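You operate a simulated robot arm through the tools that you are given. There is no shell and no other tool. Be economical: measure what you need, move in short steps, check, and stop when the job is done.

Carry out the task below with a simulated robot arm. There is one attempt and no reset: what you move stays moved.

TASK
Soap the washing pad and rub the greasy smear off the worktop.
Fine: one pump of dish soap on the pad; pad back where it lay. What is to be rubbed or washed off counts as gone when no trace of it is left.

The check looks at the end state, three seconds after you hand in, the way a careful person would. Anything else that was tipped, shoved, dropped, spilled or broken makes it a failure.

THE ROBOT
A 7-joint arm with a two-finger parallel gripper, fixed in place. Base frame: the origin is at the foot of the arm, x ahead of it, y to its left, z up; the work surface is at about z = 0.9. Lengths are in m, angles in rad, forces in N, time in s.
With the tool pointing down near the work surface it reaches from about 0.24 to 0.68 m from the base axis. Its first joint turns from -1.152 to 1.152 rad. Payload 2.4 kg.
The TCP is the grasp point between the finger pads, 0.03 m short of the fingertips. In the tool frame z runs along the fingers and y along their closing line. Largest opening 0.094 m; finger width 0.028, thickness 0.01; the body of the gripper, 0.05 by 0.096 m, starts 0.055 m behind the TCP.
Orientation is that of the tool frame in the base frame, as a unit quaternion [w, x, y, z]. With the fingers straight down and closing along the base's y, the tool's x points along the base's -x, its y along +y and its z along -z.

THE INTERFACE
- The arm moves only by the tool servo_tool. Its argument "moves" is a list of rows, each a list of 7 numbers: the shift along the tool's x, y, z in cm, then the turn, a rotation vector about the tool's x, y, z in rad, then the opening, from 0 (shut) to 1 (fully open). In form: [[x, y, z, wx, wy, wz, claw], ...]. A call has 1 to 8 rows; each row shifts and turns the commanded pose from where the row before left it, along the tool's axes as they then stand. A row lasts 0.2 s, in which the tool goes at most 0.05 m and 0.15 rad; a call with a longer step from one row to the next is refused whole, and so is a gripper value outside its range. Where a pose cannot be reached the arm comes as near as it can. A force on the tool above 40 N (or 10 N above the force at the start of the call, whichever is more), or a blocked arm, ends the call early, and 0.2 s more pass. Each finger travels about 0.153 m/s and halts on what it meets, pressing with about 40 N; the grip force reading is that of the motor and also rises with nothing between the fingers. The clock runs only during rows and for 0.2 s after the last one: add rows that do not move to give the fingers time. It gives the time, the measured TCP pose, the force on the tool (base axes), the opening and the grip force at its end, in the units of the frame above (readings bear some noise), with the torque about the TCP (base axes, N m) and any sound that the robot's microphone picked up.
- Cameras (640 x 400 px; columns grow to the right, rows downward): "scene" is fixed at [0.0397, 0.4787, 1.4372]; the picture's right is [-0.72, -0.70, 0.00], its down [-0.44, 0.45, -0.78] and it looks along [0.54, -0.56, -0.63] (base axes); focal length 314 px, centre (320, 200). "wrist" rides on the gripper at [0.076, 0.014, -0.102] in the tool frame; the picture's right is [-0.18, 0.98, 0.00], its down [-0.75, -0.14, -0.64] and it looks along [-0.63, -0.12, 0.77] (tool axes); focal length 243 px, centre (320, 200). There is no depth. A picture from a camera that has moved, and an enlarged one, comes with that camera's place and axes in the base frame and with its lens.
- get_image(camera): a new picture of that camera. It takes no simulated time.
- enlarge(camera, box): a new picture of the part [left, top, right, bottom] of that camera's present view, enlarged. It takes no simulated time.
- hand_in(): hands the job in; it is judged then, once.

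Work in short steps. Places have to be worked out from the pictures, the camera data and where the tool is seen: move nearer, look again, correct. Check each grasp and each placing, and mend what went wrong. You have 120 turns and 68 pictures in all, those below and enlarged ones among them. Open the gripper and draw the arm clear of the work before you hand the job in, unless the task says otherwise; then end with one line.

The tools are called after ">>>" as name(argument=value, ...) on one line, values as JSON. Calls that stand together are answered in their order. servo_tool: Moves the arm, as the interface text tells. Its arguments: {"type":"object","properties":{"moves":{"type":"array","items":{"type":"array","items":{"type":"number"}}}},"required":["moves"]} The other tools are called the same way: get_image (camera) takes a picture; enlarge (camera, box) takes an enlarged picture of a part of a camera's view; hand_in () hands the job in.

At the start:

```text
clock: 0.0
tool_pos: [0.408, 0.2203, 1.2186]
tcp_rot: [0.0, 0.0, 1.0, 0.001]
wrist_force: [0.0, -0.1, -0.4]
ft_torque: [0.02, 0.02, 0.0]
gripper_width: 0.0938
gripper_force: 0.0
```

scene: 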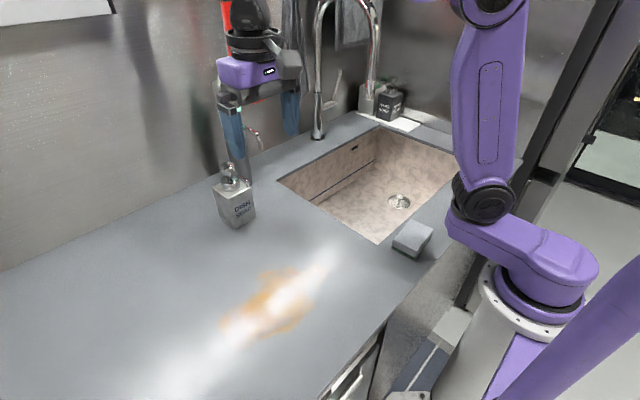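
wrist: 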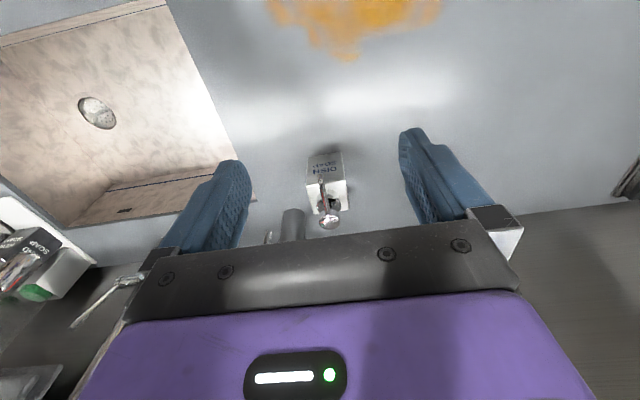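

I'll start with close looks at the pad, the soap bottle and the smear.

>>> enlarge(camera="scene", box=[190, 140, 290, 240])

>>> enlarge(camera="scene", box=[360, 190, 460, 290])

>>> enlarge(camera="scene", box=[190, 230, 350, 370])

>>> enlarge(camera="wrist", box=[240, 120, 400, 260])

```text
4.00 times, centred on (240, 190) of scene
camera zoom: at [0.0397, 0.4787, 1.4372], right [-0.72, -0.7, 0.0], down [-0.44, 0.45, -0.78], along [0.54, -0.56, -0.63], focal length 1255 px, centre (640, 240)
```

zoom: 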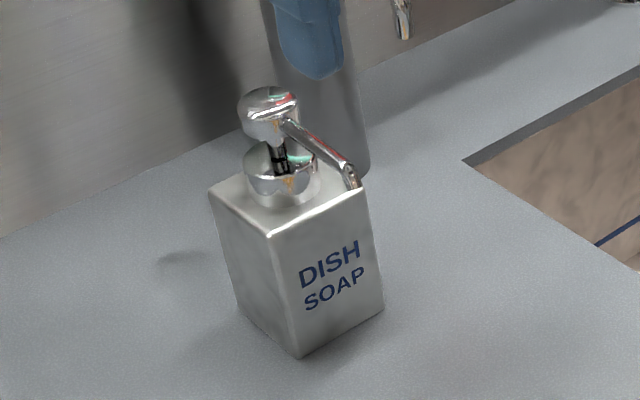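

```text
4.00 times, centred on (410, 240) of scene
camera zoom: at [0.0397, 0.4787, 1.4372], right [-0.72, -0.7, 0.0], down [-0.44, 0.45, -0.78], along [0.54, -0.56, -0.63], focal length 1255 px, centre (-40, 40)
```

zoom: 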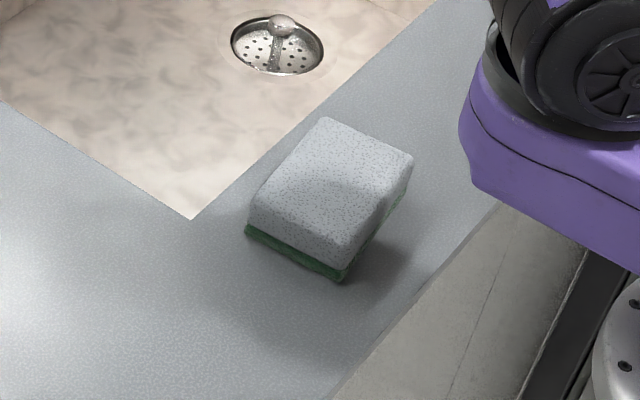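

```text
2.86 times, centred on (270, 300) of scene
camera zoom: at [0.0397, 0.4787, 1.4372], right [-0.72, -0.7, 0.0], down [-0.44, 0.45, -0.78], along [0.54, -0.56, -0.63], focal length 896 px, centre (463, -86)
```

zoom: 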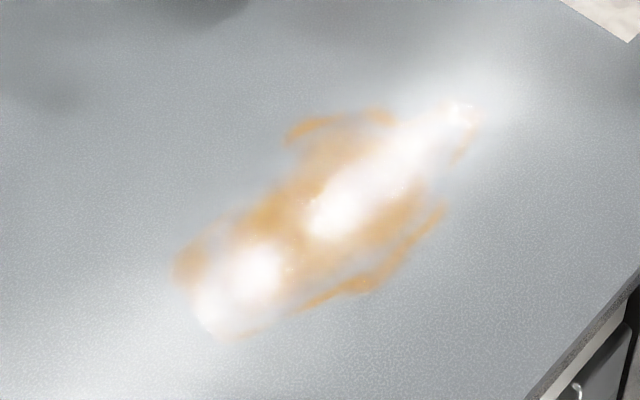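

```text
2.86 times, centred on (320, 190) of wrist
camera zoom: at [0.3318, 0.2337, 1.3219], right [0.18, 0.98, 0.0], down [0.75, -0.14, 0.64], along [0.63, -0.12, -0.77], focal length 693 px, centre (320, 229)
```

zoom: 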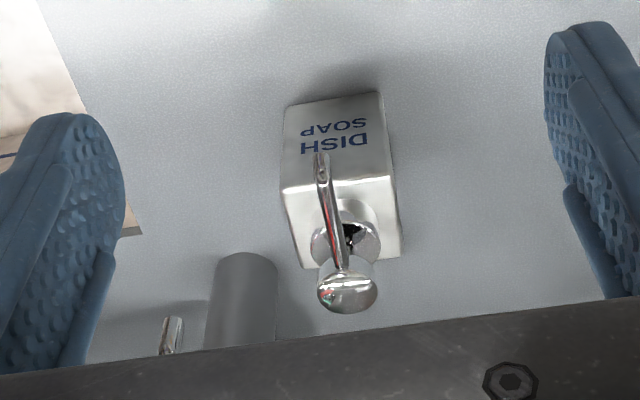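

The pad lies near (0.235, -0.03), about 6 x 8 cm with its long side along y. The bottle stands near (0.60, 0.197) with its spout toward -x, and the smear covers roughly x 0.28–0.42, y 0.15–0.40. I'll move above the pad first.

>>> servo_tool(moves=[[2.1, -3.1, 0.8, 0, 0, 0, 1], [2.1, -3.1, 0.8, 0, 0, 0, 1], [2.1, -3.1, 0.8, 0, 0, 0, 1], [2.1, -3.1, 0.8, 0, 0, 0, 1], [2.1, -3.1, 0.8, 0, 0, 0, 1], [2.1, -3.1, 0.8, 0, 0, 0, 1], [2.1, -3.1, 0.8, 0, 0, 0, 1], [2.1, -3.3, 0.8, 0, 0, 0, 1]])

>>> servo_tool(moves=[[0, 0, 0, 0, 0, 0.15, 1], [0, 0, 0, 0, 0, 0.15, 1], [0, 0, 0, 0, 0, 0.15, 1], [0, 0, 0, 0, 0, 0.15, 1], [0, 0, 0, 0, 0, 0.15, 1], [0, 0, 0, 0, 0, 0.15, 1], [0, 0, 0, 0, 0, 0.15, 1], [0, 0, 0, 0, 0, 0.15, 1]])

>>> servo_tool(moves=[[0, 0, 0, 0, 0, 0.15, 1], [0, 0, 0, 0, 0, 0.15, 1], [0, 0, 0, 0, 0, 0.07, 1], [0, 0, 0, 0, 0, 0, 1]])

>>> get_image(camera="wrist")

>>> get_image(camera="scene")

```text
clock: 1.8
tool_pos: [0.2382, -0.0308, 1.1571]
tcp_rot: [-0.001, -0.001, 1.0, 0.001]
wrist_force: [0.1, -0.7, 0.1]
ft_torque: [0.0, 0.0, 0.03]
gripper_width: 0.0941
gripper_force: 0.1
```

```text
clock: 3.6
tool_pos: [0.24, -0.0284, 1.1563]
tcp_rot: [-0.001, 0.566, 0.824, 0.001]
wrist_force: [0.1, -0.3, -0.3]
ft_torque: [0.01, 0.02, 0.01]
gripper_width: 0.0939
gripper_force: 0.1
```

```text
clock: 4.6
tool_pos: [0.2418, -0.0304, 1.1557]
tcp_rot: [0.0, 0.707, 0.707, 0.0]
wrist_force: [-0.1, -0.7, 0.3]
ft_torque: [0.0, 0.02, -0.02]
gripper_width: 0.0939
gripper_force: 0.2
```

```text
61 pictures are left
camera wrist: at [0.2543, 0.0461, 1.2581], right [0.98, -0.18, 0.0], down [-0.14, -0.75, 0.64], along [-0.12, -0.63, -0.77], focal length 243 px, centre (320, 200)
```

wrist: 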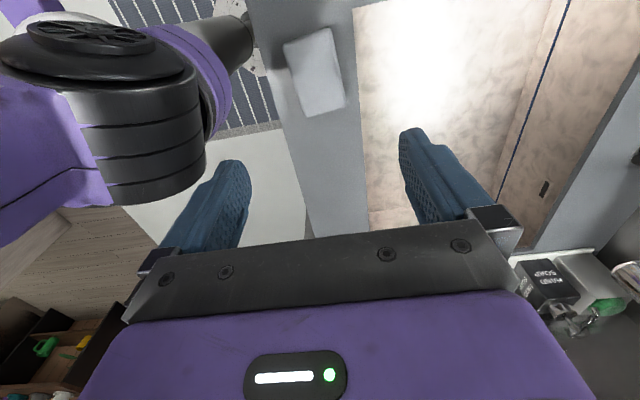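

```text
60 pictures are left
```

scene: 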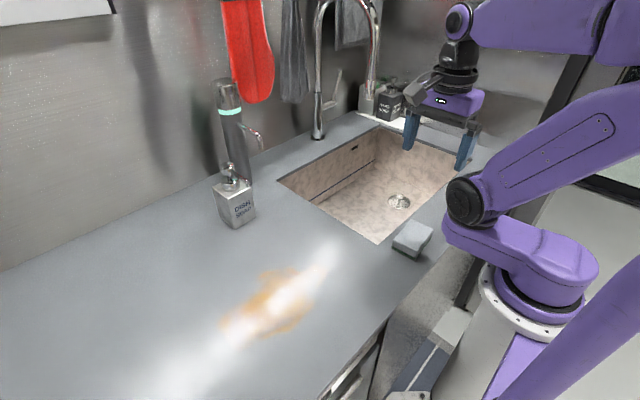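

The pad centre works out at about (0.235, -0.027), with no noticeable rotation. I'll lower part of the way and look again.

>>> servo_tool(moves=[[0.3, -0.6, 3, 0, 0, 0, 1], [0, 0, 4, 0, 0, 0, 1], [0, 0, 4, 0, 0, 0, 1], [0, 0, 3.5, 0, 0, 0, 1], [0, 0, 0, 0, 0, 0, 1]])

>>> get_image(camera="wrist")

>>> enlarge(camera="scene", box=[360, 150, 500, 270])

```text
clock: 5.8
tool_pos: [0.2336, -0.0262, 1.0109]
tcp_rot: [0.0, 0.706, 0.708, 0.001]
wrist_force: [-1.1, 0.6, -0.4]
ft_torque: [-0.01, 0.01, 0.01]
gripper_width: 0.094
gripper_force: 0.0
```

```text
59 pictures are left
camera wrist: at [0.2479, 0.0484, 1.113], right [0.98, -0.18, 0.0], down [-0.14, -0.75, 0.64], along [-0.12, -0.63, -0.77], focal length 243 px, centre (320, 200)
```

wrist: 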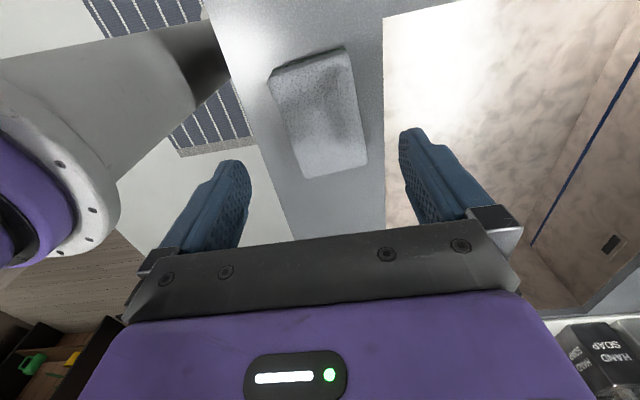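

```text
3.33 times, centred on (430, 210) of scene
camera zoom: at [0.0396, 0.4787, 1.4372], right [-0.72, -0.7, 0.0], down [-0.44, 0.45, -0.78], along [0.54, -0.56, -0.63], focal length 1046 px, centre (-47, 167)
```

zoom: 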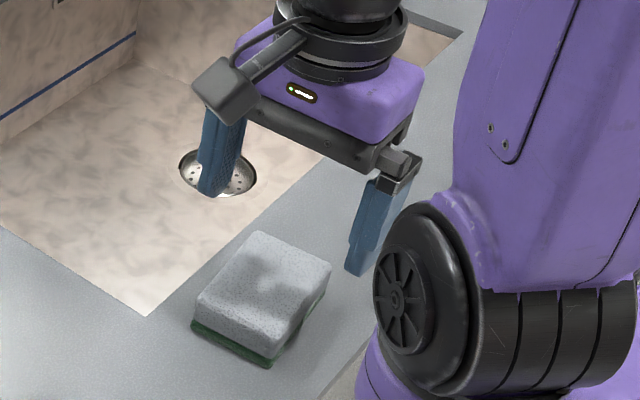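

The new view confirms the pad centre at (0.235, -0.025) with about +0.08 rad of yaw. I'll match that yaw and lower until the tips straddle the pad at about z 0.91.

>>> servo_tool(moves=[[0.1, 0.1, 2, 0, 0, -0.08, 1], [0, 0, 2.5, 0, 0, 0, 1], [0, 0, 1.5, 0, 0, 0, 1], [0, 0, 1.1, 0, 0, 0, 1], [0, 0, 0, 0, 0, 0, 1]])

>>> get_image(camera="wrist")

>>> enlarge(camera="scene", box=[360, 170, 480, 280])

```text
clock: 7.0
tool_pos: [0.2348, -0.0242, 0.94]
tcp_rot: [0.0, 0.678, 0.735, 0.0]
wrist_force: [-0.1, 0.7, 0.1]
ft_torque: [0.02, 0.05, 0.0]
gripper_width: 0.0937
gripper_force: 0.1
```

```text
57 pictures are left
camera wrist: at [0.2431, 0.0519, 1.0427], right [0.99, -0.1, 0.0], down [-0.08, -0.76, 0.64], along [-0.07, -0.64, -0.77], focal length 243 px, centre (320, 200)
```

wrist: 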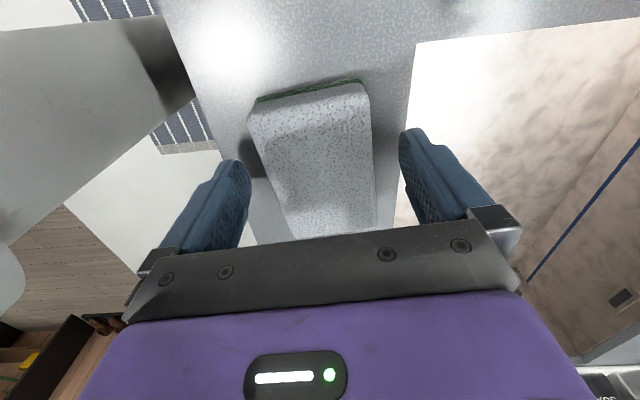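

```text
3.64 times, centred on (420, 225) of scene
camera zoom: at [0.0397, 0.4787, 1.4372], right [-0.72, -0.7, 0.0], down [-0.44, 0.45, -0.78], along [0.54, -0.56, -0.63], focal length 1141 px, centre (-44, 109)
```

zoom: 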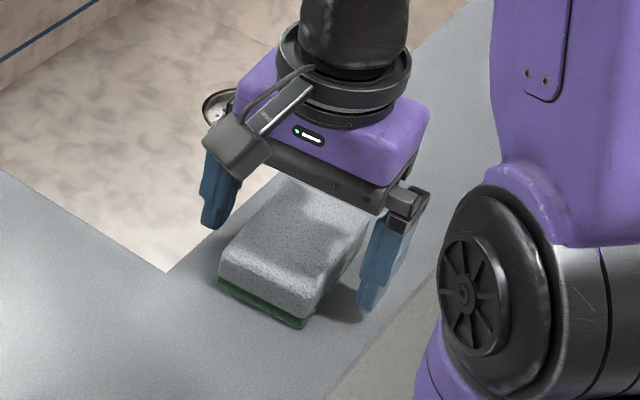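

The fingers straddle the pad evenly, so I close.

>>> servo_tool(moves=[[0, 0, 0, 0, 0, 0, 0.7], [0, 0, 0, 0, 0, 0, 0.5], [0, 0, 0, 0, 0, 0, 0.5], [0, 0, 0, 0, 0, 0, 0.5]])

```text
clock: 8.0
tool_pos: [0.2356, -0.0243, 0.9391]
tcp_rot: [-0.001, 0.677, 0.736, 0.001]
wrist_force: [-0.8, -0.9, -0.2]
ft_torque: [0.01, -0.01, 0.0]
gripper_width: 0.0584
gripper_force: 40.1
```

The grip stopped at 58 mm with 40 N, so the pad is held. I lift it and check.

>>> servo_tool(moves=[[0, 0, -2, 0, 0, 0, 0.5], [0, 0, -3, 0, 0, 0, 0.5], [0, 0, -3, 0, 0, 0, 0.5], [0, 0, -3, 0, 0, 0, 0.5], [0, 0, 0, 0, 0, 0, 0.5]])

>>> get_image(camera="scene")

```text
clock: 9.2
tool_pos: [0.2361, -0.0246, 1.0496]
tcp_rot: [-0.001, 0.678, 0.735, 0.0]
wrist_force: [-1.0, 0.8, -1.2]
ft_torque: [0.04, 0.03, 0.05]
gripper_width: 0.0588
gripper_force: 40.2
```

```text
55 pictures are left
```

scene: 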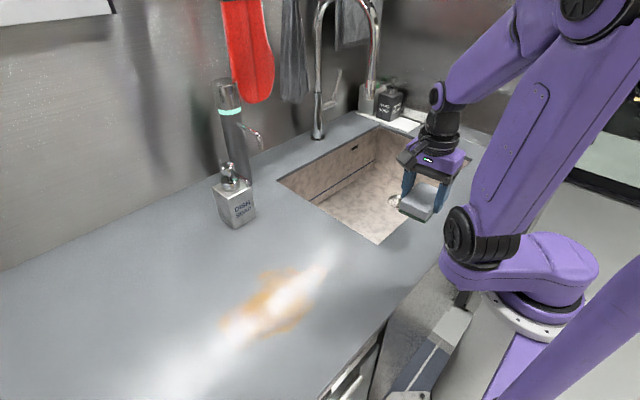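

The pad hangs well in the grip. I turn back to the default yaw, then carry it toward a spot in front of the bottle.

>>> servo_tool(moves=[[0, 0, 0, 0, 0, -0.15, 0.5], [0, 0, 0, 0, 0, -0.15, 0.5], [0, 0, 0, 0, 0, -0.15, 0.5], [0, 0, 0, 0, 0, -0.15, 0.5], [0, 0, 0, 0, 0, -0.15, 0.5], [0, 0, 0, 0, 0, -0.15, 0.5], [0, 0, 0, 0, 0, -0.15, 0.5], [0, 0, 0, 0, 0, -0.15, 0.5]])

>>> servo_tool(moves=[[0, 0, 0, 0, 0, -0.15, 0.5], [0, 0, 0, 0, 0, -0.14, 0.5], [0, 0, 0, 0, 0, 0, 0.5]])

>>> servo_tool(moves=[[-2.5, 3.2, 0, 0, 0, 0, 0.5], [-2.5, 3.2, 0, 0, 0, 0, 0.5], [-2.5, 3.2, 0, 0, 0, 0, 0.5], [-2.5, 3.2, 0, 0, 0, 0, 0.5], [-2.5, 3.2, 0, 0, 0, 0, 0.5], [-2.5, 3.2, 0, 0, 0, 0, 0.5], [-2.5, 3.2, 0, 0, 0, 0, 0.5], [0, 0, 0, 0, 0, 0, 0.5]])

>>> get_image(camera="wrist")

>>> enlarge(camera="scene", box=[190, 130, 330, 250])

```text
clock: 11.0
tool_pos: [0.2349, -0.0244, 1.0493]
tcp_rot: [0.0, 0.143, 0.99, 0.001]
wrist_force: [-0.3, 0.1, -0.8]
ft_torque: [-0.01, 0.01, -0.01]
gripper_width: 0.0589
gripper_force: 39.6
```

```text
clock: 11.8
tool_pos: [0.2355, -0.025, 1.0494]
tcp_rot: [0.0, -0.001, 1.0, 0.001]
wrist_force: [0.0, -0.6, 0.0]
ft_torque: [-0.02, -0.04, 0.0]
gripper_width: 0.0584
gripper_force: 40.1
```

```text
clock: 13.6
tool_pos: [0.4118, 0.1973, 1.0482]
tcp_rot: [0.0, 0.0, 1.0, 0.001]
wrist_force: [0.2, -0.3, -0.1]
ft_torque: [0.0, -0.02, -0.05]
gripper_width: 0.0585
gripper_force: 40.1
```

```text
54 pictures are left
camera wrist: at [0.3347, 0.2115, 1.1511], right [0.18, 0.98, 0.0], down [0.75, -0.14, 0.64], along [0.63, -0.12, -0.77], focal length 243 px, centre (320, 200)
```

wrist: 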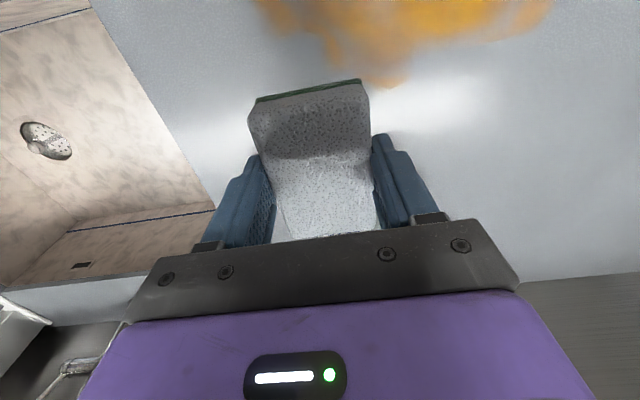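

```text
3.33 times, centred on (260, 190) of scene
camera zoom: at [0.0397, 0.4787, 1.4372], right [-0.72, -0.7, 0.0], down [-0.44, 0.45, -0.78], along [0.54, -0.56, -0.63], focal length 1046 px, centre (520, 233)
```

zoom: 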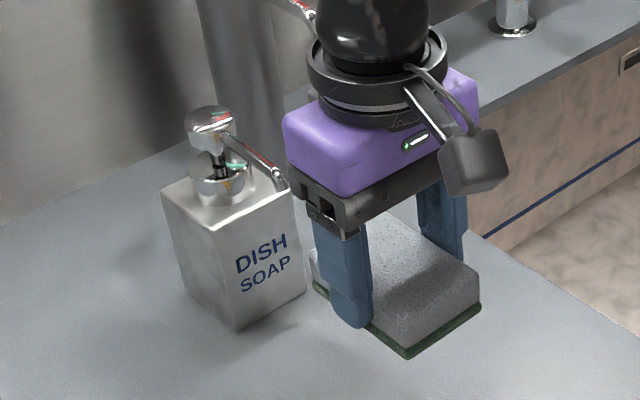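

The spout tip works out near (0.515, 0.20, 1.05), so the hand fits in front of it only if the pad is gripped back from its centre. I'll set the pad down at x≈0.465, then slide it in.

>>> servo_tool(moves=[[-3, 0, 0, 0, 0, 0, 0.5], [-2.3, 0, 2, 0, 0, 0, 0.5], [0, 0, 3, 0, 0, 0, 0.5], [0, 0, 3, 0, 0, 0, 0.5], [0, 0, 2, 0, 0, 0, 0.5], [0, 0, 0.7, 0, 0, 0, 0.5], [0, 0, 0, 0, 0, 0, 0.5]])

>>> enlarge(camera="scene", box=[190, 130, 330, 250])

```text
clock: 15.2
tool_pos: [0.4639, 0.1967, 0.9422]
tcp_rot: [0.001, 0.0, 1.0, 0.001]
wrist_force: [0.1, 1.2, -0.6]
ft_torque: [0.0, -0.01, -0.03]
gripper_width: 0.0586
gripper_force: 40.4
```

```text
3.33 times, centred on (260, 190) of scene
camera zoom: at [0.0397, 0.4787, 1.4372], right [-0.72, -0.7, 0.0], down [-0.44, 0.45, -0.78], along [0.54, -0.56, -0.63], focal length 1046 px, centre (520, 233)
```

zoom: 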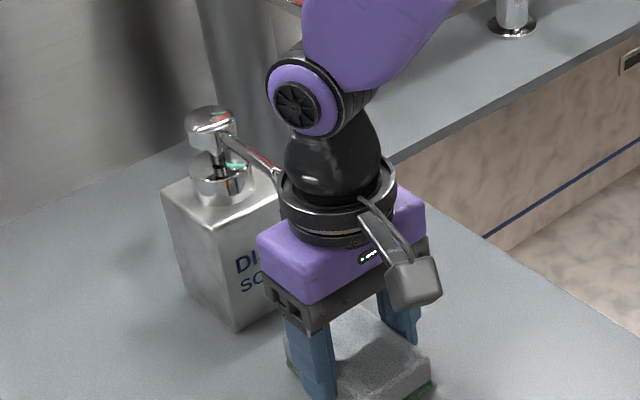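

Nothing has touched yet and the wrist ring clears the spout. I lower the last couple of millimetres and release.

>>> servo_tool(moves=[[0, 0, 0.15, 0, 0, 0, 0.5], [0, 0, 0.1, 0, 0, 0, 0.5], [0, 0, 0, 0, 0, 0, 0.5]])

```text
clock: 16.0
tool_pos: [0.4623, 0.199, 0.9396]
tcp_rot: [0.001, 0.0, 1.0, 0.001]
wrist_force: [-2.0, -0.4, 6.0]
ft_torque: [-0.19, 0.25, -0.02]
gripper_width: 0.0587
gripper_force: 39.8
```

Contact at 6 N. I release, back up and away, then close the fingers to push the pad from behind.

>>> servo_tool(moves=[[0, 0, 0, 0, 0, 0, 0.85], [0, 0, 0, 0, 0, 0, 0.85], [0, 0, -3, 0, 0, 0, 0.85], [0, 0, -3, 0, 0, 0, 0.85], [4, 0, 0, 0, 0, 0, 0.4], [4, 0, 0, 0, 0, 0, 0], [0, 0, 0, 0, 0, 0, 0], [0, 0, 0, 0, 0, 0, 0]])

>>> get_image(camera="wrist")

>>> enlarge(camera="scene", box=[190, 130, 330, 250])

```text
clock: 17.8
tool_pos: [0.3827, 0.2, 0.9985]
tcp_rot: [0.0, 0.001, 1.0, 0.0]
wrist_force: [-0.3, -0.5, 0.4]
ft_torque: [0.01, -0.01, 0.0]
gripper_width: 0.0001
gripper_force: 33.4
```

```text
51 pictures are left
camera wrist: at [0.3057, 0.2135, 1.1015], right [0.18, 0.98, 0.0], down [0.75, -0.14, 0.64], along [0.63, -0.12, -0.77], focal length 243 px, centre (320, 200)
```

wrist: 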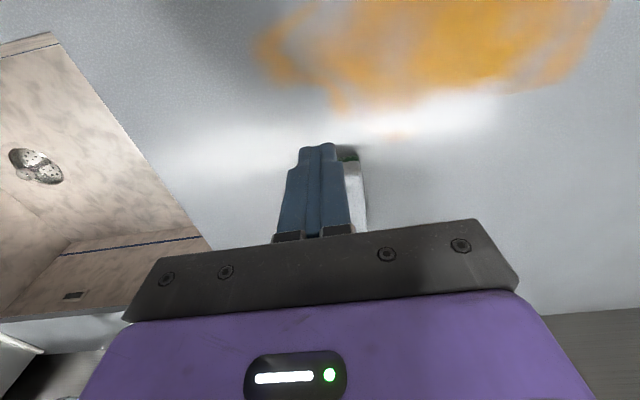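

```text
3.33 times, centred on (260, 190) of scene
camera zoom: at [0.0396, 0.4787, 1.4372], right [-0.72, -0.7, 0.0], down [-0.44, 0.45, -0.78], along [0.54, -0.56, -0.63], focal length 1046 px, centre (520, 233)
```

zoom: 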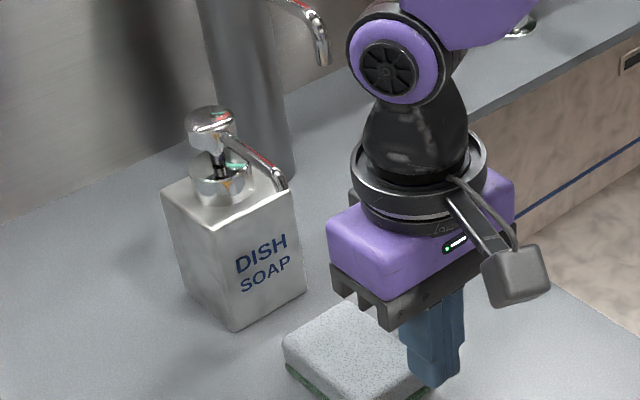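

The pad lies free in front of the bottle. I lower the closed fingers behind it and push it forward to TCP x≈0.44.

>>> servo_tool(moves=[[0, 0, 2.5, 0, 0, 0, 0], [0, 0, 2.7, 0, 0, 0, 0], [-1.5, -0.1, 0, 0, 0, 0, 0], [-1, 0, 0, 0, 0, 0, 0], [-1, 0, 0, 0, 0, 0, 0], [-1, 0, 0, 0, 0, 0, 0], [-1, 0, 0, 0, 0, 0, 0], [0, 0, 0, 0, 0, 0, 0]])

>>> enlarge(camera="scene", box=[190, 150, 310, 260])

>>> get_image(camera="wrist")

```text
clock: 19.6
tool_pos: [0.4384, 0.1981, 0.9476]
tcp_rot: [0.0, 0.0, 1.0, 0.001]
wrist_force: [0.0, -0.9, 0.0]
ft_torque: [0.0, -0.01, 0.0]
gripper_width: 0.0
gripper_force: 33.3
```

```text
3.64 times, centred on (250, 205) of scene
camera zoom: at [0.0397, 0.4787, 1.4372], right [-0.72, -0.7, 0.0], down [-0.44, 0.45, -0.78], along [0.54, -0.56, -0.63], focal length 1141 px, centre (574, 182)
```

zoom: 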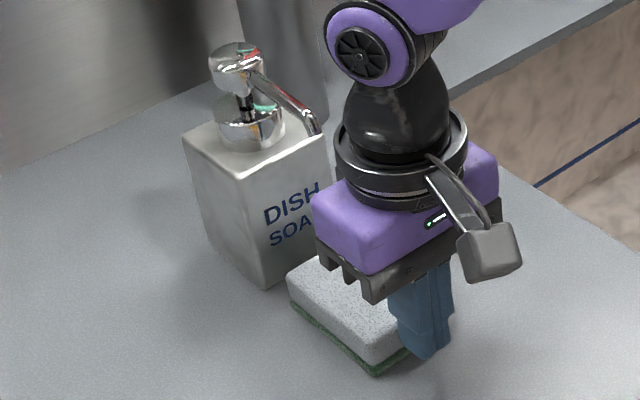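

```text
48 pictures are left
camera wrist: at [0.3626, 0.2116, 1.0496], right [0.18, 0.98, 0.0], down [0.75, -0.14, 0.64], along [0.63, -0.12, -0.77], focal length 243 px, centre (320, 200)
```

wrist: 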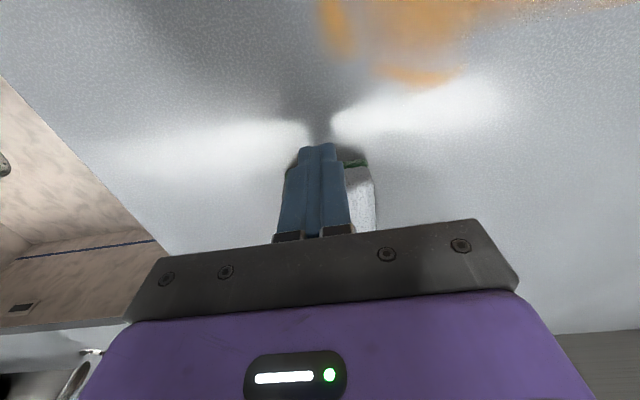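

The pad now spans about x 0.457–0.541, y 0.165–0.223, so it lies under the spout tip. I back off, rise and go above the pump head.

>>> servo_tool(moves=[[3, 0, 0, 0, 0, 0, 0], [0, 0, -4.5, 0, 0, 0, 0], [0, 0, -4.5, 0, 0, 0, 0], [0, 0, -4.5, 0, 0, 0, 0], [0, 0, -4.5, 0, 0, 0, 0], [0, 0, 0, 0, 0, 0, 0]])

>>> servo_tool(moves=[[-4, 0, 0, 0, 0, 0, 0], [-4, 0, 0, 0, 0, 0, 0], [-4, 0, 0, 0, 0, 0, 0], [-4, 0, 0, 0, 0, 0, 0], [-3, 0, 0, 0, 0, 0, 0], [0, 0, 0, 0, 0, 0, 0]])

>>> get_image(camera="wrist")

>>> enlarge(camera="scene", box=[180, 90, 320, 230])

```text
clock: 21.0
tool_pos: [0.4074, 0.195, 1.1293]
tcp_rot: [0.0, 0.0, 1.0, 0.0]
wrist_force: [0.0, 0.4, 0.7]
ft_torque: [0.0, 0.02, -0.02]
gripper_width: 0.0
gripper_force: 33.2
```

```text
clock: 22.4
tool_pos: [0.5985, 0.1944, 1.1279]
tcp_rot: [0.0, 0.001, 1.0, 0.001]
wrist_force: [-0.4, 0.9, 0.8]
ft_torque: [-0.04, -0.04, -0.06]
gripper_width: 0.0
gripper_force: 32.7
```

```text
47 pictures are left
camera wrist: at [0.5214, 0.2085, 1.2304], right [0.18, 0.98, 0.0], down [0.75, -0.14, 0.64], along [0.63, -0.12, -0.77], focal length 243 px, centre (320, 200)
```

wrist: 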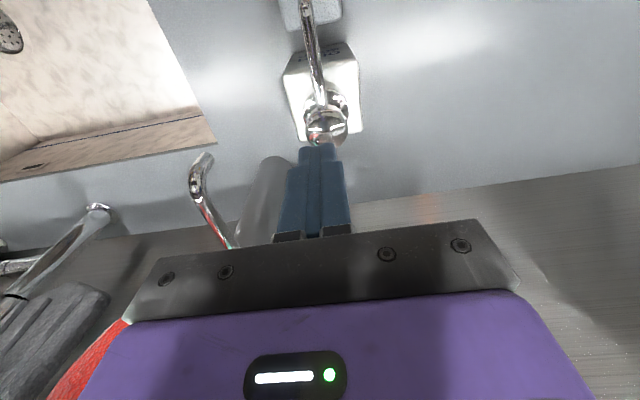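

```text
2.86 times, centred on (250, 160) of scene
camera zoom: at [0.0397, 0.4787, 1.4372], right [-0.72, -0.7, 0.0], down [-0.44, 0.45, -0.78], along [0.54, -0.56, -0.63], focal length 896 px, centre (520, 314)
```

zoom: 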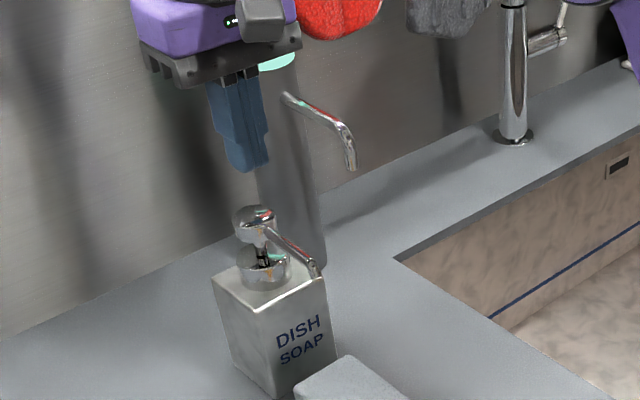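

The spout tip checks out at x≈0.52, y≈0.199, over the pad. I'll refine the head centre before pressing.

>>> enlarge(camera="wrist", box=[280, 0, 370, 160])

```text
2.50 times, centred on (325, 80) of wrist
camera zoom: at [0.5214, 0.2085, 1.2304], right [0.18, 0.98, 0.0], down [0.75, -0.14, 0.64], along [0.63, -0.12, -0.77], focal length 606 px, centre (308, 500)
```

zoom: 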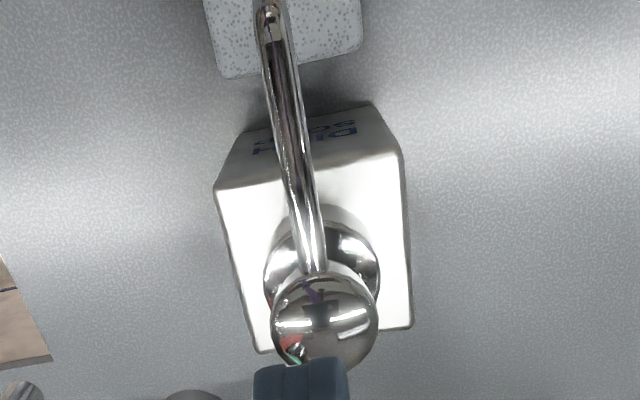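

The head centre is near (0.597, 0.199) with its top near z 1.06. I shift 5 mm in y and come down to just above it.

>>> servo_tool(moves=[[0.1, 0.45, 0, 0, 0, 0, 0], [0, 0, 1.5, 0, 0, 0, 0], [0, 0, 1.2, 0, 0, 0, 0], [0, 0, 0, 0, 0, 0, 0]])

>>> enlarge(camera="scene", box=[190, 120, 290, 240])

>>> enlarge(camera="wrist", box=[260, 20, 380, 220])

```text
clock: 23.4
tool_pos: [0.5981, 0.201, 1.1008]
tcp_rot: [0.0, -0.001, 1.0, 0.0]
wrist_force: [-0.1, 0.3, 0.4]
ft_torque: [0.02, -0.01, 0.01]
gripper_width: 0.0
gripper_force: 33.3
```

```text
3.33 times, centred on (240, 180) of scene
camera zoom: at [0.0397, 0.4787, 1.4372], right [-0.72, -0.7, 0.0], down [-0.44, 0.45, -0.78], along [0.54, -0.56, -0.63], focal length 1046 px, centre (587, 267)
```

zoom: 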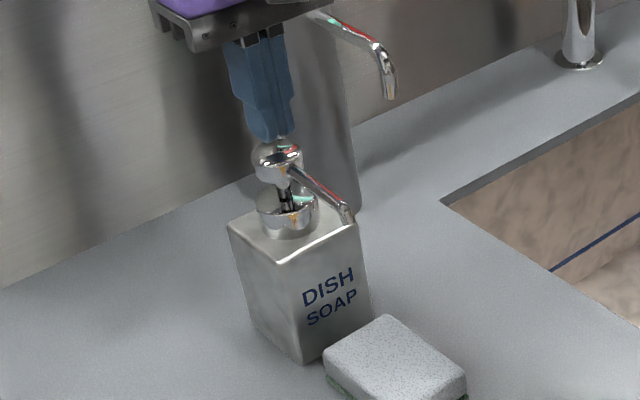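

```text
2.00 times, centred on (320, 120) of wrist
camera zoom: at [0.5203, 0.2138, 1.2028], right [0.18, 0.98, 0.0], down [0.75, -0.14, 0.64], along [0.63, -0.12, -0.77], focal length 485 px, centre (320, 360)
```

zoom: 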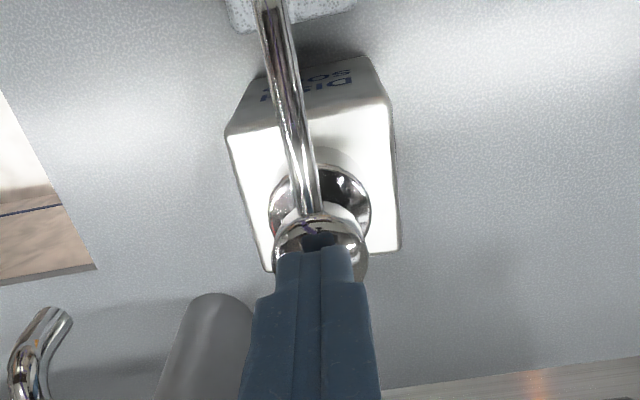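

The tips sit right over the head. Now one slow press in small steps, watching the force.

>>> servo_tool(moves=[[0, 0, 0.4, 0, 0, 0, 0], [0, 0, 0.4, 0, 0, 0, 0], [0, 0, 0.3, 0, 0, 0, 0], [0, 0, 0, 0, 0, 0, 0]])

>>> enlarge(camera="scene", box=[200, 130, 290, 240])

```text
clock: 24.4
tool_pos: [0.5976, 0.2013, 1.0903]
tcp_rot: [0.0, 0.0, 1.0, 0.002]
wrist_force: [-0.3, -0.4, 0.6]
ft_torque: [0.05, -0.01, 0.04]
gripper_width: 0.0
gripper_force: 33.2
```

```text
3.64 times, centred on (245, 185) of scene
camera zoom: at [0.0397, 0.4787, 1.4372], right [-0.72, -0.7, 0.0], down [-0.44, 0.45, -0.78], along [0.54, -0.56, -0.63], focal length 1141 px, centre (593, 254)
```

zoom: 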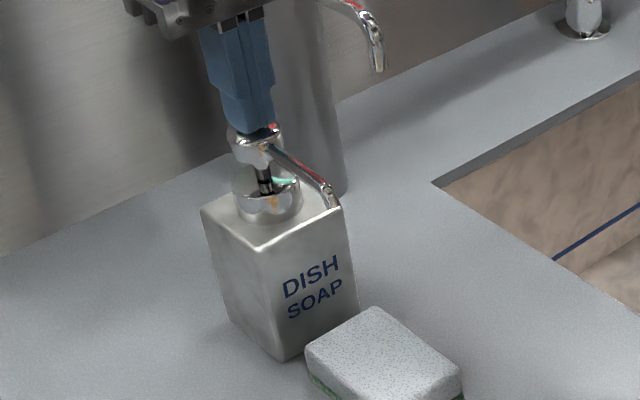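

Just about touching at tip z≈1.06, with no force yet. I continue the press steadily.

>>> servo_tool(moves=[[0, 0, 0.3, 0, 0, 0, 0], [0, 0, 0.3, 0, 0, 0, 0], [0, 0, 0.3, 0, 0, 0, 0], [0, 0, 0, 0, 0, 0, 0]])

>>> enlarge(camera="scene", box=[200, 130, 290, 240])

```text
clock: 25.4
tool_pos: [0.5974, 0.2011, 1.0821]
tcp_rot: [-0.001, 0.0, 1.0, 0.001]
wrist_force: [-0.2, -1.4, 2.1]
ft_torque: [-0.06, 0.03, -0.02]
gripper_width: 0.0
gripper_force: 33.5
```

```text
3.64 times, centred on (245, 185) of scene
camera zoom: at [0.0396, 0.4786, 1.4372], right [-0.72, -0.7, 0.0], down [-0.44, 0.45, -0.78], along [0.54, -0.56, -0.63], focal length 1141 px, centre (593, 254)
```

zoom: 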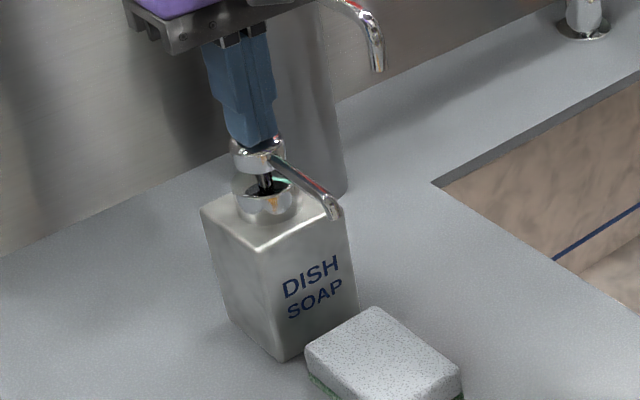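

The head is sinking at about 2 N. I keep pressing until soap appears or the stop is felt.

>>> servo_tool(moves=[[0, 0, 0.3, 0, 0, 0, 0], [0, 0, 0.3, 0, 0, 0, 0], [0, 0, 0, 0, 0, 0, 0]])

>>> enlarge(camera="scene", box=[200, 130, 290, 240])

```text
clock: 26.2
tool_pos: [0.597, 0.2015, 1.0756]
tcp_rot: [0.001, 0.0, 1.0, 0.002]
wrist_force: [-1.0, -1.1, 8.2]
ft_torque: [-0.06, 0.0, -0.02]
gripper_width: 0.0
gripper_force: 32.7
```

```text
3.64 times, centred on (245, 185) of scene
camera zoom: at [0.0395, 0.4786, 1.4373], right [-0.72, -0.7, 0.0], down [-0.44, 0.45, -0.78], along [0.54, -0.56, -0.63], focal length 1141 px, centre (593, 254)
```

zoom: 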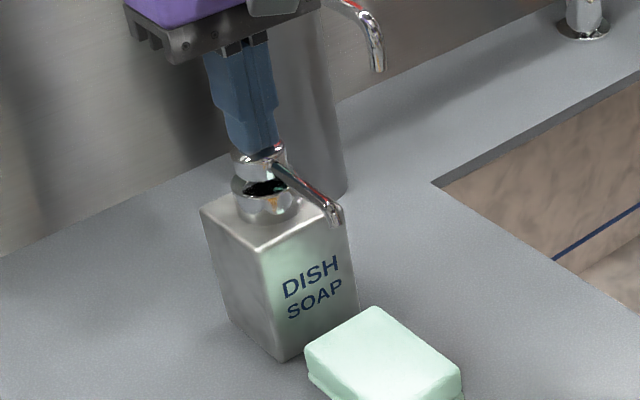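

The pad has turned soapy green, so one pump is delivered. I rise straight off the head, without pressing again, and come back in front of the pad.

>>> servo_tool(moves=[[0, 0, -2, 0, 0, 0, 0], [0, 0, -4, 0, 0, 0, 0], [0, 0, -2, 0, 0, 0, 0], [4, 0, 0, 0, 0, 0, 0], [4, 0, 0, 0, 0, 0, 0], [4, 0, 0, 0, 0, 0, 0.4], [4, 0, 0, 0, 0, 0, 0.85], [0, 0, 0, 0, 0, 0, 0.9]])

>>> get_image(camera="wrist")

>>> enlarge(camera="scene", box=[190, 130, 310, 260])

```text
clock: 28.0
tool_pos: [0.4389, 0.2013, 1.1545]
tcp_rot: [0.0, -0.001, 1.0, 0.001]
wrist_force: [0.6, -1.0, 0.3]
ft_torque: [-0.02, 0.01, -0.01]
gripper_width: 0.0848
gripper_force: 0.0
```

```text
39 pictures are left
camera wrist: at [0.361, 0.2155, 1.2572], right [0.18, 0.98, 0.0], down [0.75, -0.14, 0.64], along [0.63, -0.12, -0.77], focal length 243 px, centre (320, 200)
```

wrist: 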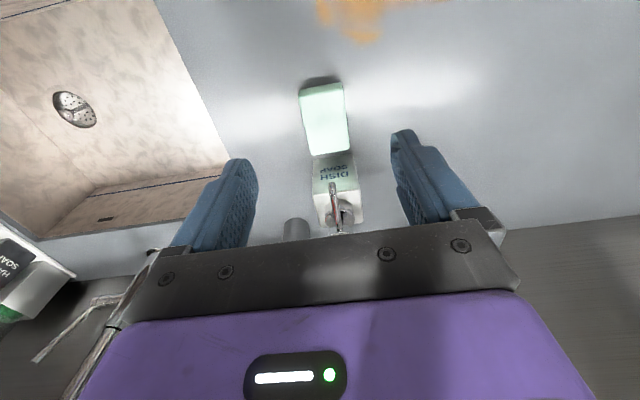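

```text
3.08 times, centred on (250, 195) of scene
camera zoom: at [0.0396, 0.4787, 1.4372], right [-0.72, -0.7, 0.0], down [-0.44, 0.45, -0.78], along [0.54, -0.56, -0.63], focal length 965 px, centre (535, 215)
```

zoom: 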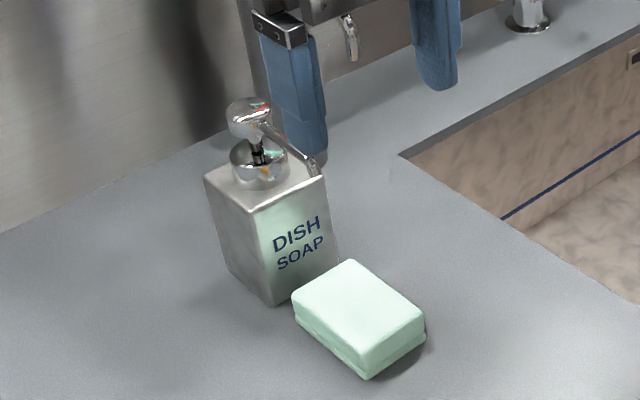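

The bottle is upright and the pump has sprung back. I come down around the back half of the pad, grip it, and drag it out from under the spout.

>>> servo_tool(moves=[[0, -0.5, 4.5, 0, 0, 0, 0.95], [0, 0, 4.5, 0, 0, 0, 0.95], [0, 0, 4.5, 0, 0, 0, 0.95], [0, 0, 4, 0, 0, 0, 0.95], [0, 0, 3.9, 0, 0, 0, 0.95], [-2.5, 0, 0, 0, 0, 0, 0.95], [0, 0, 0, 0, 0, 0, 0.95]])

>>> get_image(camera="wrist")

```text
clock: 29.6
tool_pos: [0.4641, 0.1966, 0.9399]
tcp_rot: [0.001, -0.001, 1.0, 0.002]
wrist_force: [0.1, -0.7, -0.2]
ft_torque: [-0.01, -0.02, -0.02]
gripper_width: 0.0895
gripper_force: 0.1
```

```text
37 pictures are left
camera wrist: at [0.3872, 0.2093, 1.0429], right [0.18, 0.98, 0.0], down [0.75, -0.14, 0.64], along [0.63, -0.12, -0.77], focal length 243 px, centre (320, 200)
```

wrist: 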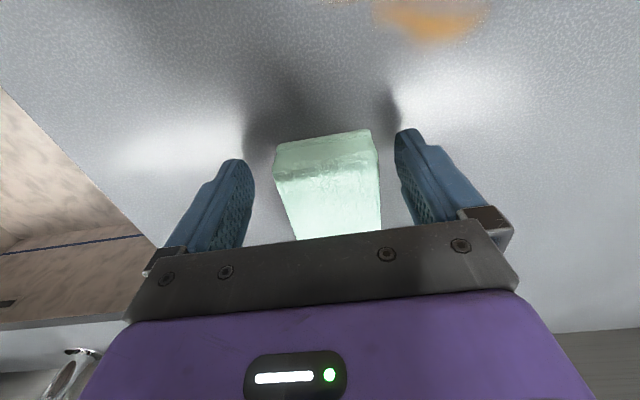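

Well straddled. I close, pull back 6 cm, release, and advance 3.5 cm to re-grip at the centre.

>>> servo_tool(moves=[[0, 0, 0, 0, 0, 0, 0.7], [0, 0, 0, 0, 0, 0, 0.5], [0, 0, 0, 0, 0, 0, 0.5], [2, 0, 0, 0, 0, 0, 0.5], [2, 0, 0, 0, 0, 0, 0.5], [2, 0, 0, 0, 0, 0, 0.5], [2, 0, 0, 0, 0, 0, 0.5], [0, 0, 0, 0, 0, 0, 0.5]])

>>> servo_tool(moves=[[0, 0, 0, 0, 0, 0, 0.8], [0, 0, 0, 0, 0, 0, 0.95], [-1.5, 0, 0, 0, 0, 0, 0.95], [-2, 0, 0, 0, 0, 0, 0.95], [0, 0, 0, 0, 0, 0, 0.95]])

>>> get_image(camera="wrist")

>>> enlarge(camera="scene", box=[190, 130, 330, 260])

```text
clock: 31.4
tool_pos: [0.3838, 0.2007, 0.94]
tcp_rot: [0.002, 0.0, 1.0, 0.002]
wrist_force: [7.0, 0.7, 15.5]
ft_torque: [-0.14, -0.22, 0.02]
gripper_width: 0.0589
gripper_force: 39.9
```

```text
clock: 32.6
tool_pos: [0.4162, 0.1987, 0.9405]
tcp_rot: [0.001, 0.0, 1.0, 0.001]
wrist_force: [-0.6, 0.7, 0.5]
ft_torque: [-0.01, 0.01, 0.03]
gripper_width: 0.0892
gripper_force: 0.1
```

```text
36 pictures are left
camera wrist: at [0.3403, 0.2112, 1.043], right [0.18, 0.98, 0.0], down [0.75, -0.14, 0.64], along [0.63, -0.12, -0.77], focal length 243 px, centre (320, 200)
```

wrist: 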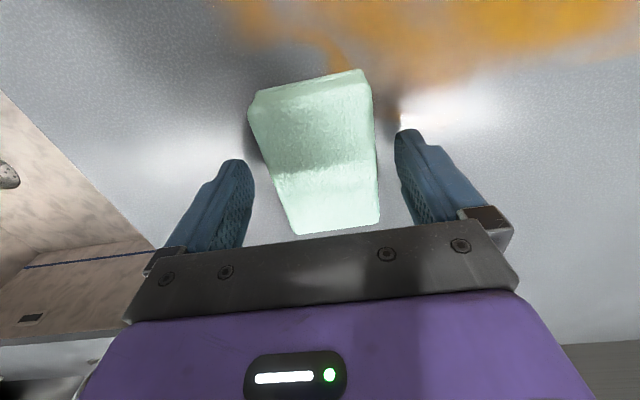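

```text
3.08 times, centred on (260, 195) of scene
camera zoom: at [0.0397, 0.4787, 1.4372], right [-0.72, -0.7, 0.0], down [-0.44, 0.45, -0.78], along [0.54, -0.56, -0.63], focal length 965 px, centre (505, 215)
```

zoom: 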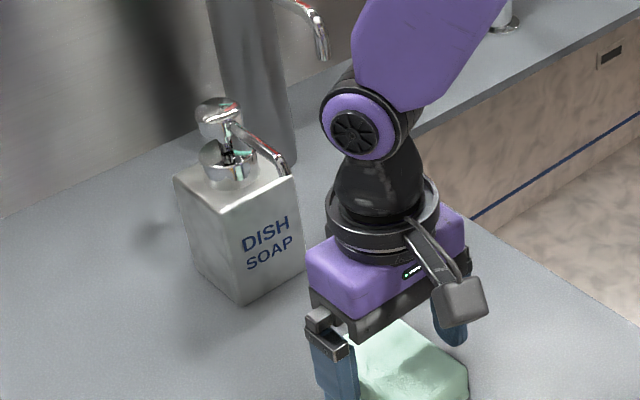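

The pad is roughly centred; I shift 4 mm and grip, then start rubbing with light pressure along y.

>>> servo_tool(moves=[[0.4, 0, 0, 0, 0, 0, 0.95], [0, 0, 0, 0, 0, 0, 0.7], [0, 0, 0, 0, 0, 0, 0.5], [0, 0, 0, 0, 0, 0, 0.5], [0, 0, 0.1, 0, 0, 0, 0.5], [0, 0, 0, 0, 0, 0, 0.5]])

>>> servo_tool(moves=[[1, -3, 0, 0, 0, 0, 0.5], [0, -3, 0, 0, 0, 0, 0.5], [0, 3, 0, 0, 0, 0, 0.5], [0, 4, 0, 0, 0, 0, 0.5], [0, 4, 0, 0, 0, 0, 0.5], [0, 4, 0, 0, 0, 0, 0.5], [0, 4, 0, 0, 0, 0, 0.5], [0, 4, 0, 0, 0, 0, 0.5]])

>>> get_image(camera="scene")

```text
clock: 34.0
tool_pos: [0.4133, 0.198, 0.9407]
tcp_rot: [0.001, -0.001, 1.0, 0.001]
wrist_force: [-7.6, -1.6, 33.9]
ft_torque: [-0.23, 0.54, 0.05]
gripper_width: 0.0587
gripper_force: 40.4
```

```text
clock: 35.2
tool_pos: [0.4056, 0.2401, 0.941]
tcp_rot: [0.001, 0.001, 1.0, 0.001]
wrist_force: [-1.7, 1.9, 6.9]
ft_torque: [0.13, 0.19, -0.03]
gripper_width: 0.0585
gripper_force: 40.2
stopped in row 6: the force on the tool passed its limit at 46 N (the readings are from after the stop); the commanded pose is now the measured one
```

```text
34 pictures are left
```

scene: 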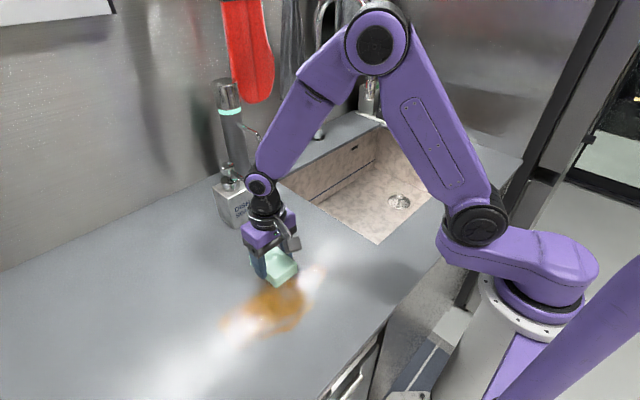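

The surface is stiff, and the commanded height has reset to about 7 N of pressure, which suits rubbing. I continue along y.

>>> servo_tool(moves=[[0, 3, 0, 0, 0, 0, 0.5], [0, 3, 0, 0, 0, 0, 0.5], [0, 3, 0, 0, 0, 0, 0.5], [0, 3, 0, 0, 0, 0, 0.5], [0, 3, 0, 0, 0, 0, 0.5], [0, 3, 0, 0, 0, 0, 0.5]])

>>> get_image(camera="scene")

```text
clock: 36.6
tool_pos: [0.4038, 0.4177, 0.9422]
tcp_rot: [-0.001, 0.0, 1.0, -0.001]
wrist_force: [-0.6, -1.2, 5.5]
ft_torque: [-0.04, -0.06, 0.01]
gripper_width: 0.0585
gripper_force: 40.7
```

```text
33 pictures are left
```

scene: 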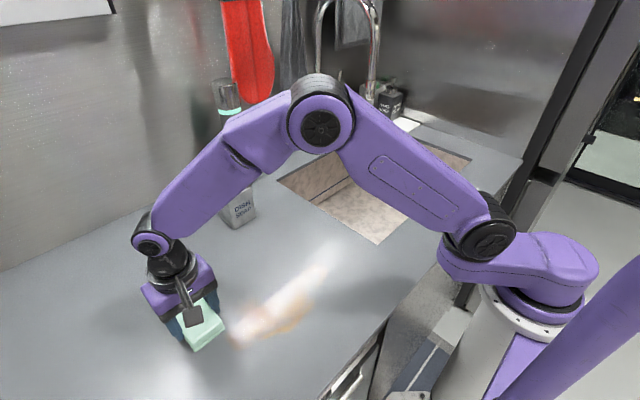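

The swept strip is clean. Next pass goes back at x≈0.37.

>>> servo_tool(moves=[[3.5, 0, 0, 0, 0, 0, 0.5], [0, -4, 0, 0, 0, 0, 0.5], [0, -4, 0, 0, 0, 0, 0.5], [0, -4, 0, 0, 0, 0, 0.5], [0, -4, 0, 0, 0, 0, 0.5], [0, -4, 0, 0, 0, 0, 0.5], [0, -4, 0, 0, 0, 0, 0.5], [0, -4, 0, 0, 0, 0, 0.5]])

>>> servo_tool(moves=[[3.5, 0, 0, 0, 0, 0, 0.5], [0, 4, 0, 0, 0, 0, 0.5], [0, 4, 0, 0, 0, 0, 0.5], [0, 4, 0, 0, 0, 0, 0.5], [0, 4, 0, 0, 0, 0, 0.5], [0, 4, 0, 0, 0, 0, 0.5], [0, 4, 0, 0, 0, 0, 0.5], [0, 4, 0, 0, 0, 0, 0.5]])

>>> get_image(camera="scene")

```text
clock: 38.4
tool_pos: [0.3678, 0.1392, 0.942]
tcp_rot: [-0.001, 0.001, 1.0, -0.002]
wrist_force: [0.0, -0.3, 0.2]
ft_torque: [0.0, 0.02, -0.01]
gripper_width: 0.0584
gripper_force: 39.7
```

```text
clock: 39.6
tool_pos: [0.3372, 0.2972, 0.9404]
tcp_rot: [0.0, 0.002, 1.0, 0.001]
wrist_force: [-1.8, 3.3, 7.6]
ft_torque: [0.09, 0.24, -0.07]
gripper_width: 0.0585
gripper_force: 40.7
stopped in row 6: the force on the tool passed its limit at 44 N (the readings are from after the stop); the commanded pose is now the measured one
```

```text
32 pictures are left
```

scene: 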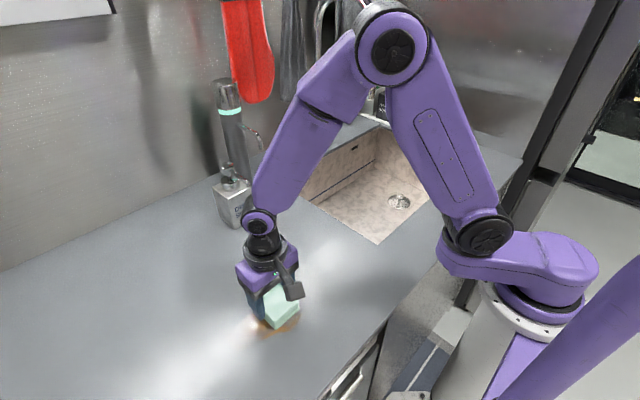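

Progress is good. I continue this strip and then return along x≈0.30.

>>> servo_tool(moves=[[0, 3, 0, 0, 0, 0, 0.5], [0, 3, 0, 0, 0, 0, 0.5], [0, 3, 0, 0, 0, 0, 0.5], [0, 3, 0, 0, 0, 0, 0.5], [3.5, 0, 0, 0, 0, 0, 0.5], [0, -3, 0, 0, 0, 0, 0.5], [0, -3, 0, 0, 0, 0, 0.5], [0, -3, 0, 0, 0, 0, 0.5]])

>>> servo_tool(moves=[[0, -3, 0, 0, 0, 0, 0.5], [0, -3, 0, 0, 0, 0, 0.5], [0, -3, 0, 0, 0, 0, 0.5], [0, -3, 0, 0, 0, 0, 0.5], [0, -3, 0, 0, 0, 0, 0.5], [0, -3, 0, 0, 0, 0, 0.5], [0, 0, 0, 0, 0, 0, 0.5]])

>>> enlarge(camera="scene", box=[160, 230, 380, 390])

```text
clock: 41.5
tool_pos: [0.3005, 0.325, 0.9407]
tcp_rot: [0.001, 0.002, 1.0, -0.001]
wrist_force: [-0.3, 2.4, 3.5]
ft_torque: [0.2, -0.08, 0.01]
gripper_width: 0.0583
gripper_force: 40.4
```

```text
clock: 43.0
tool_pos: [0.2995, 0.1446, 0.9405]
tcp_rot: [0.0, 0.003, 1.0, -0.001]
wrist_force: [-0.1, 0.6, -0.3]
ft_torque: [0.03, -0.02, -0.01]
gripper_width: 0.0587
gripper_force: 40.3
```

```text
2.50 times, centred on (270, 310) of scene
camera zoom: at [0.0397, 0.4787, 1.4372], right [-0.72, -0.7, 0.0], down [-0.44, 0.45, -0.78], along [0.54, -0.56, -0.63], focal length 784 px, centre (445, -75)
```

zoom: 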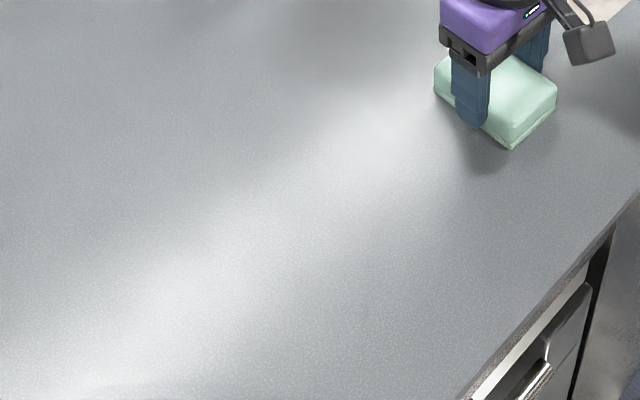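

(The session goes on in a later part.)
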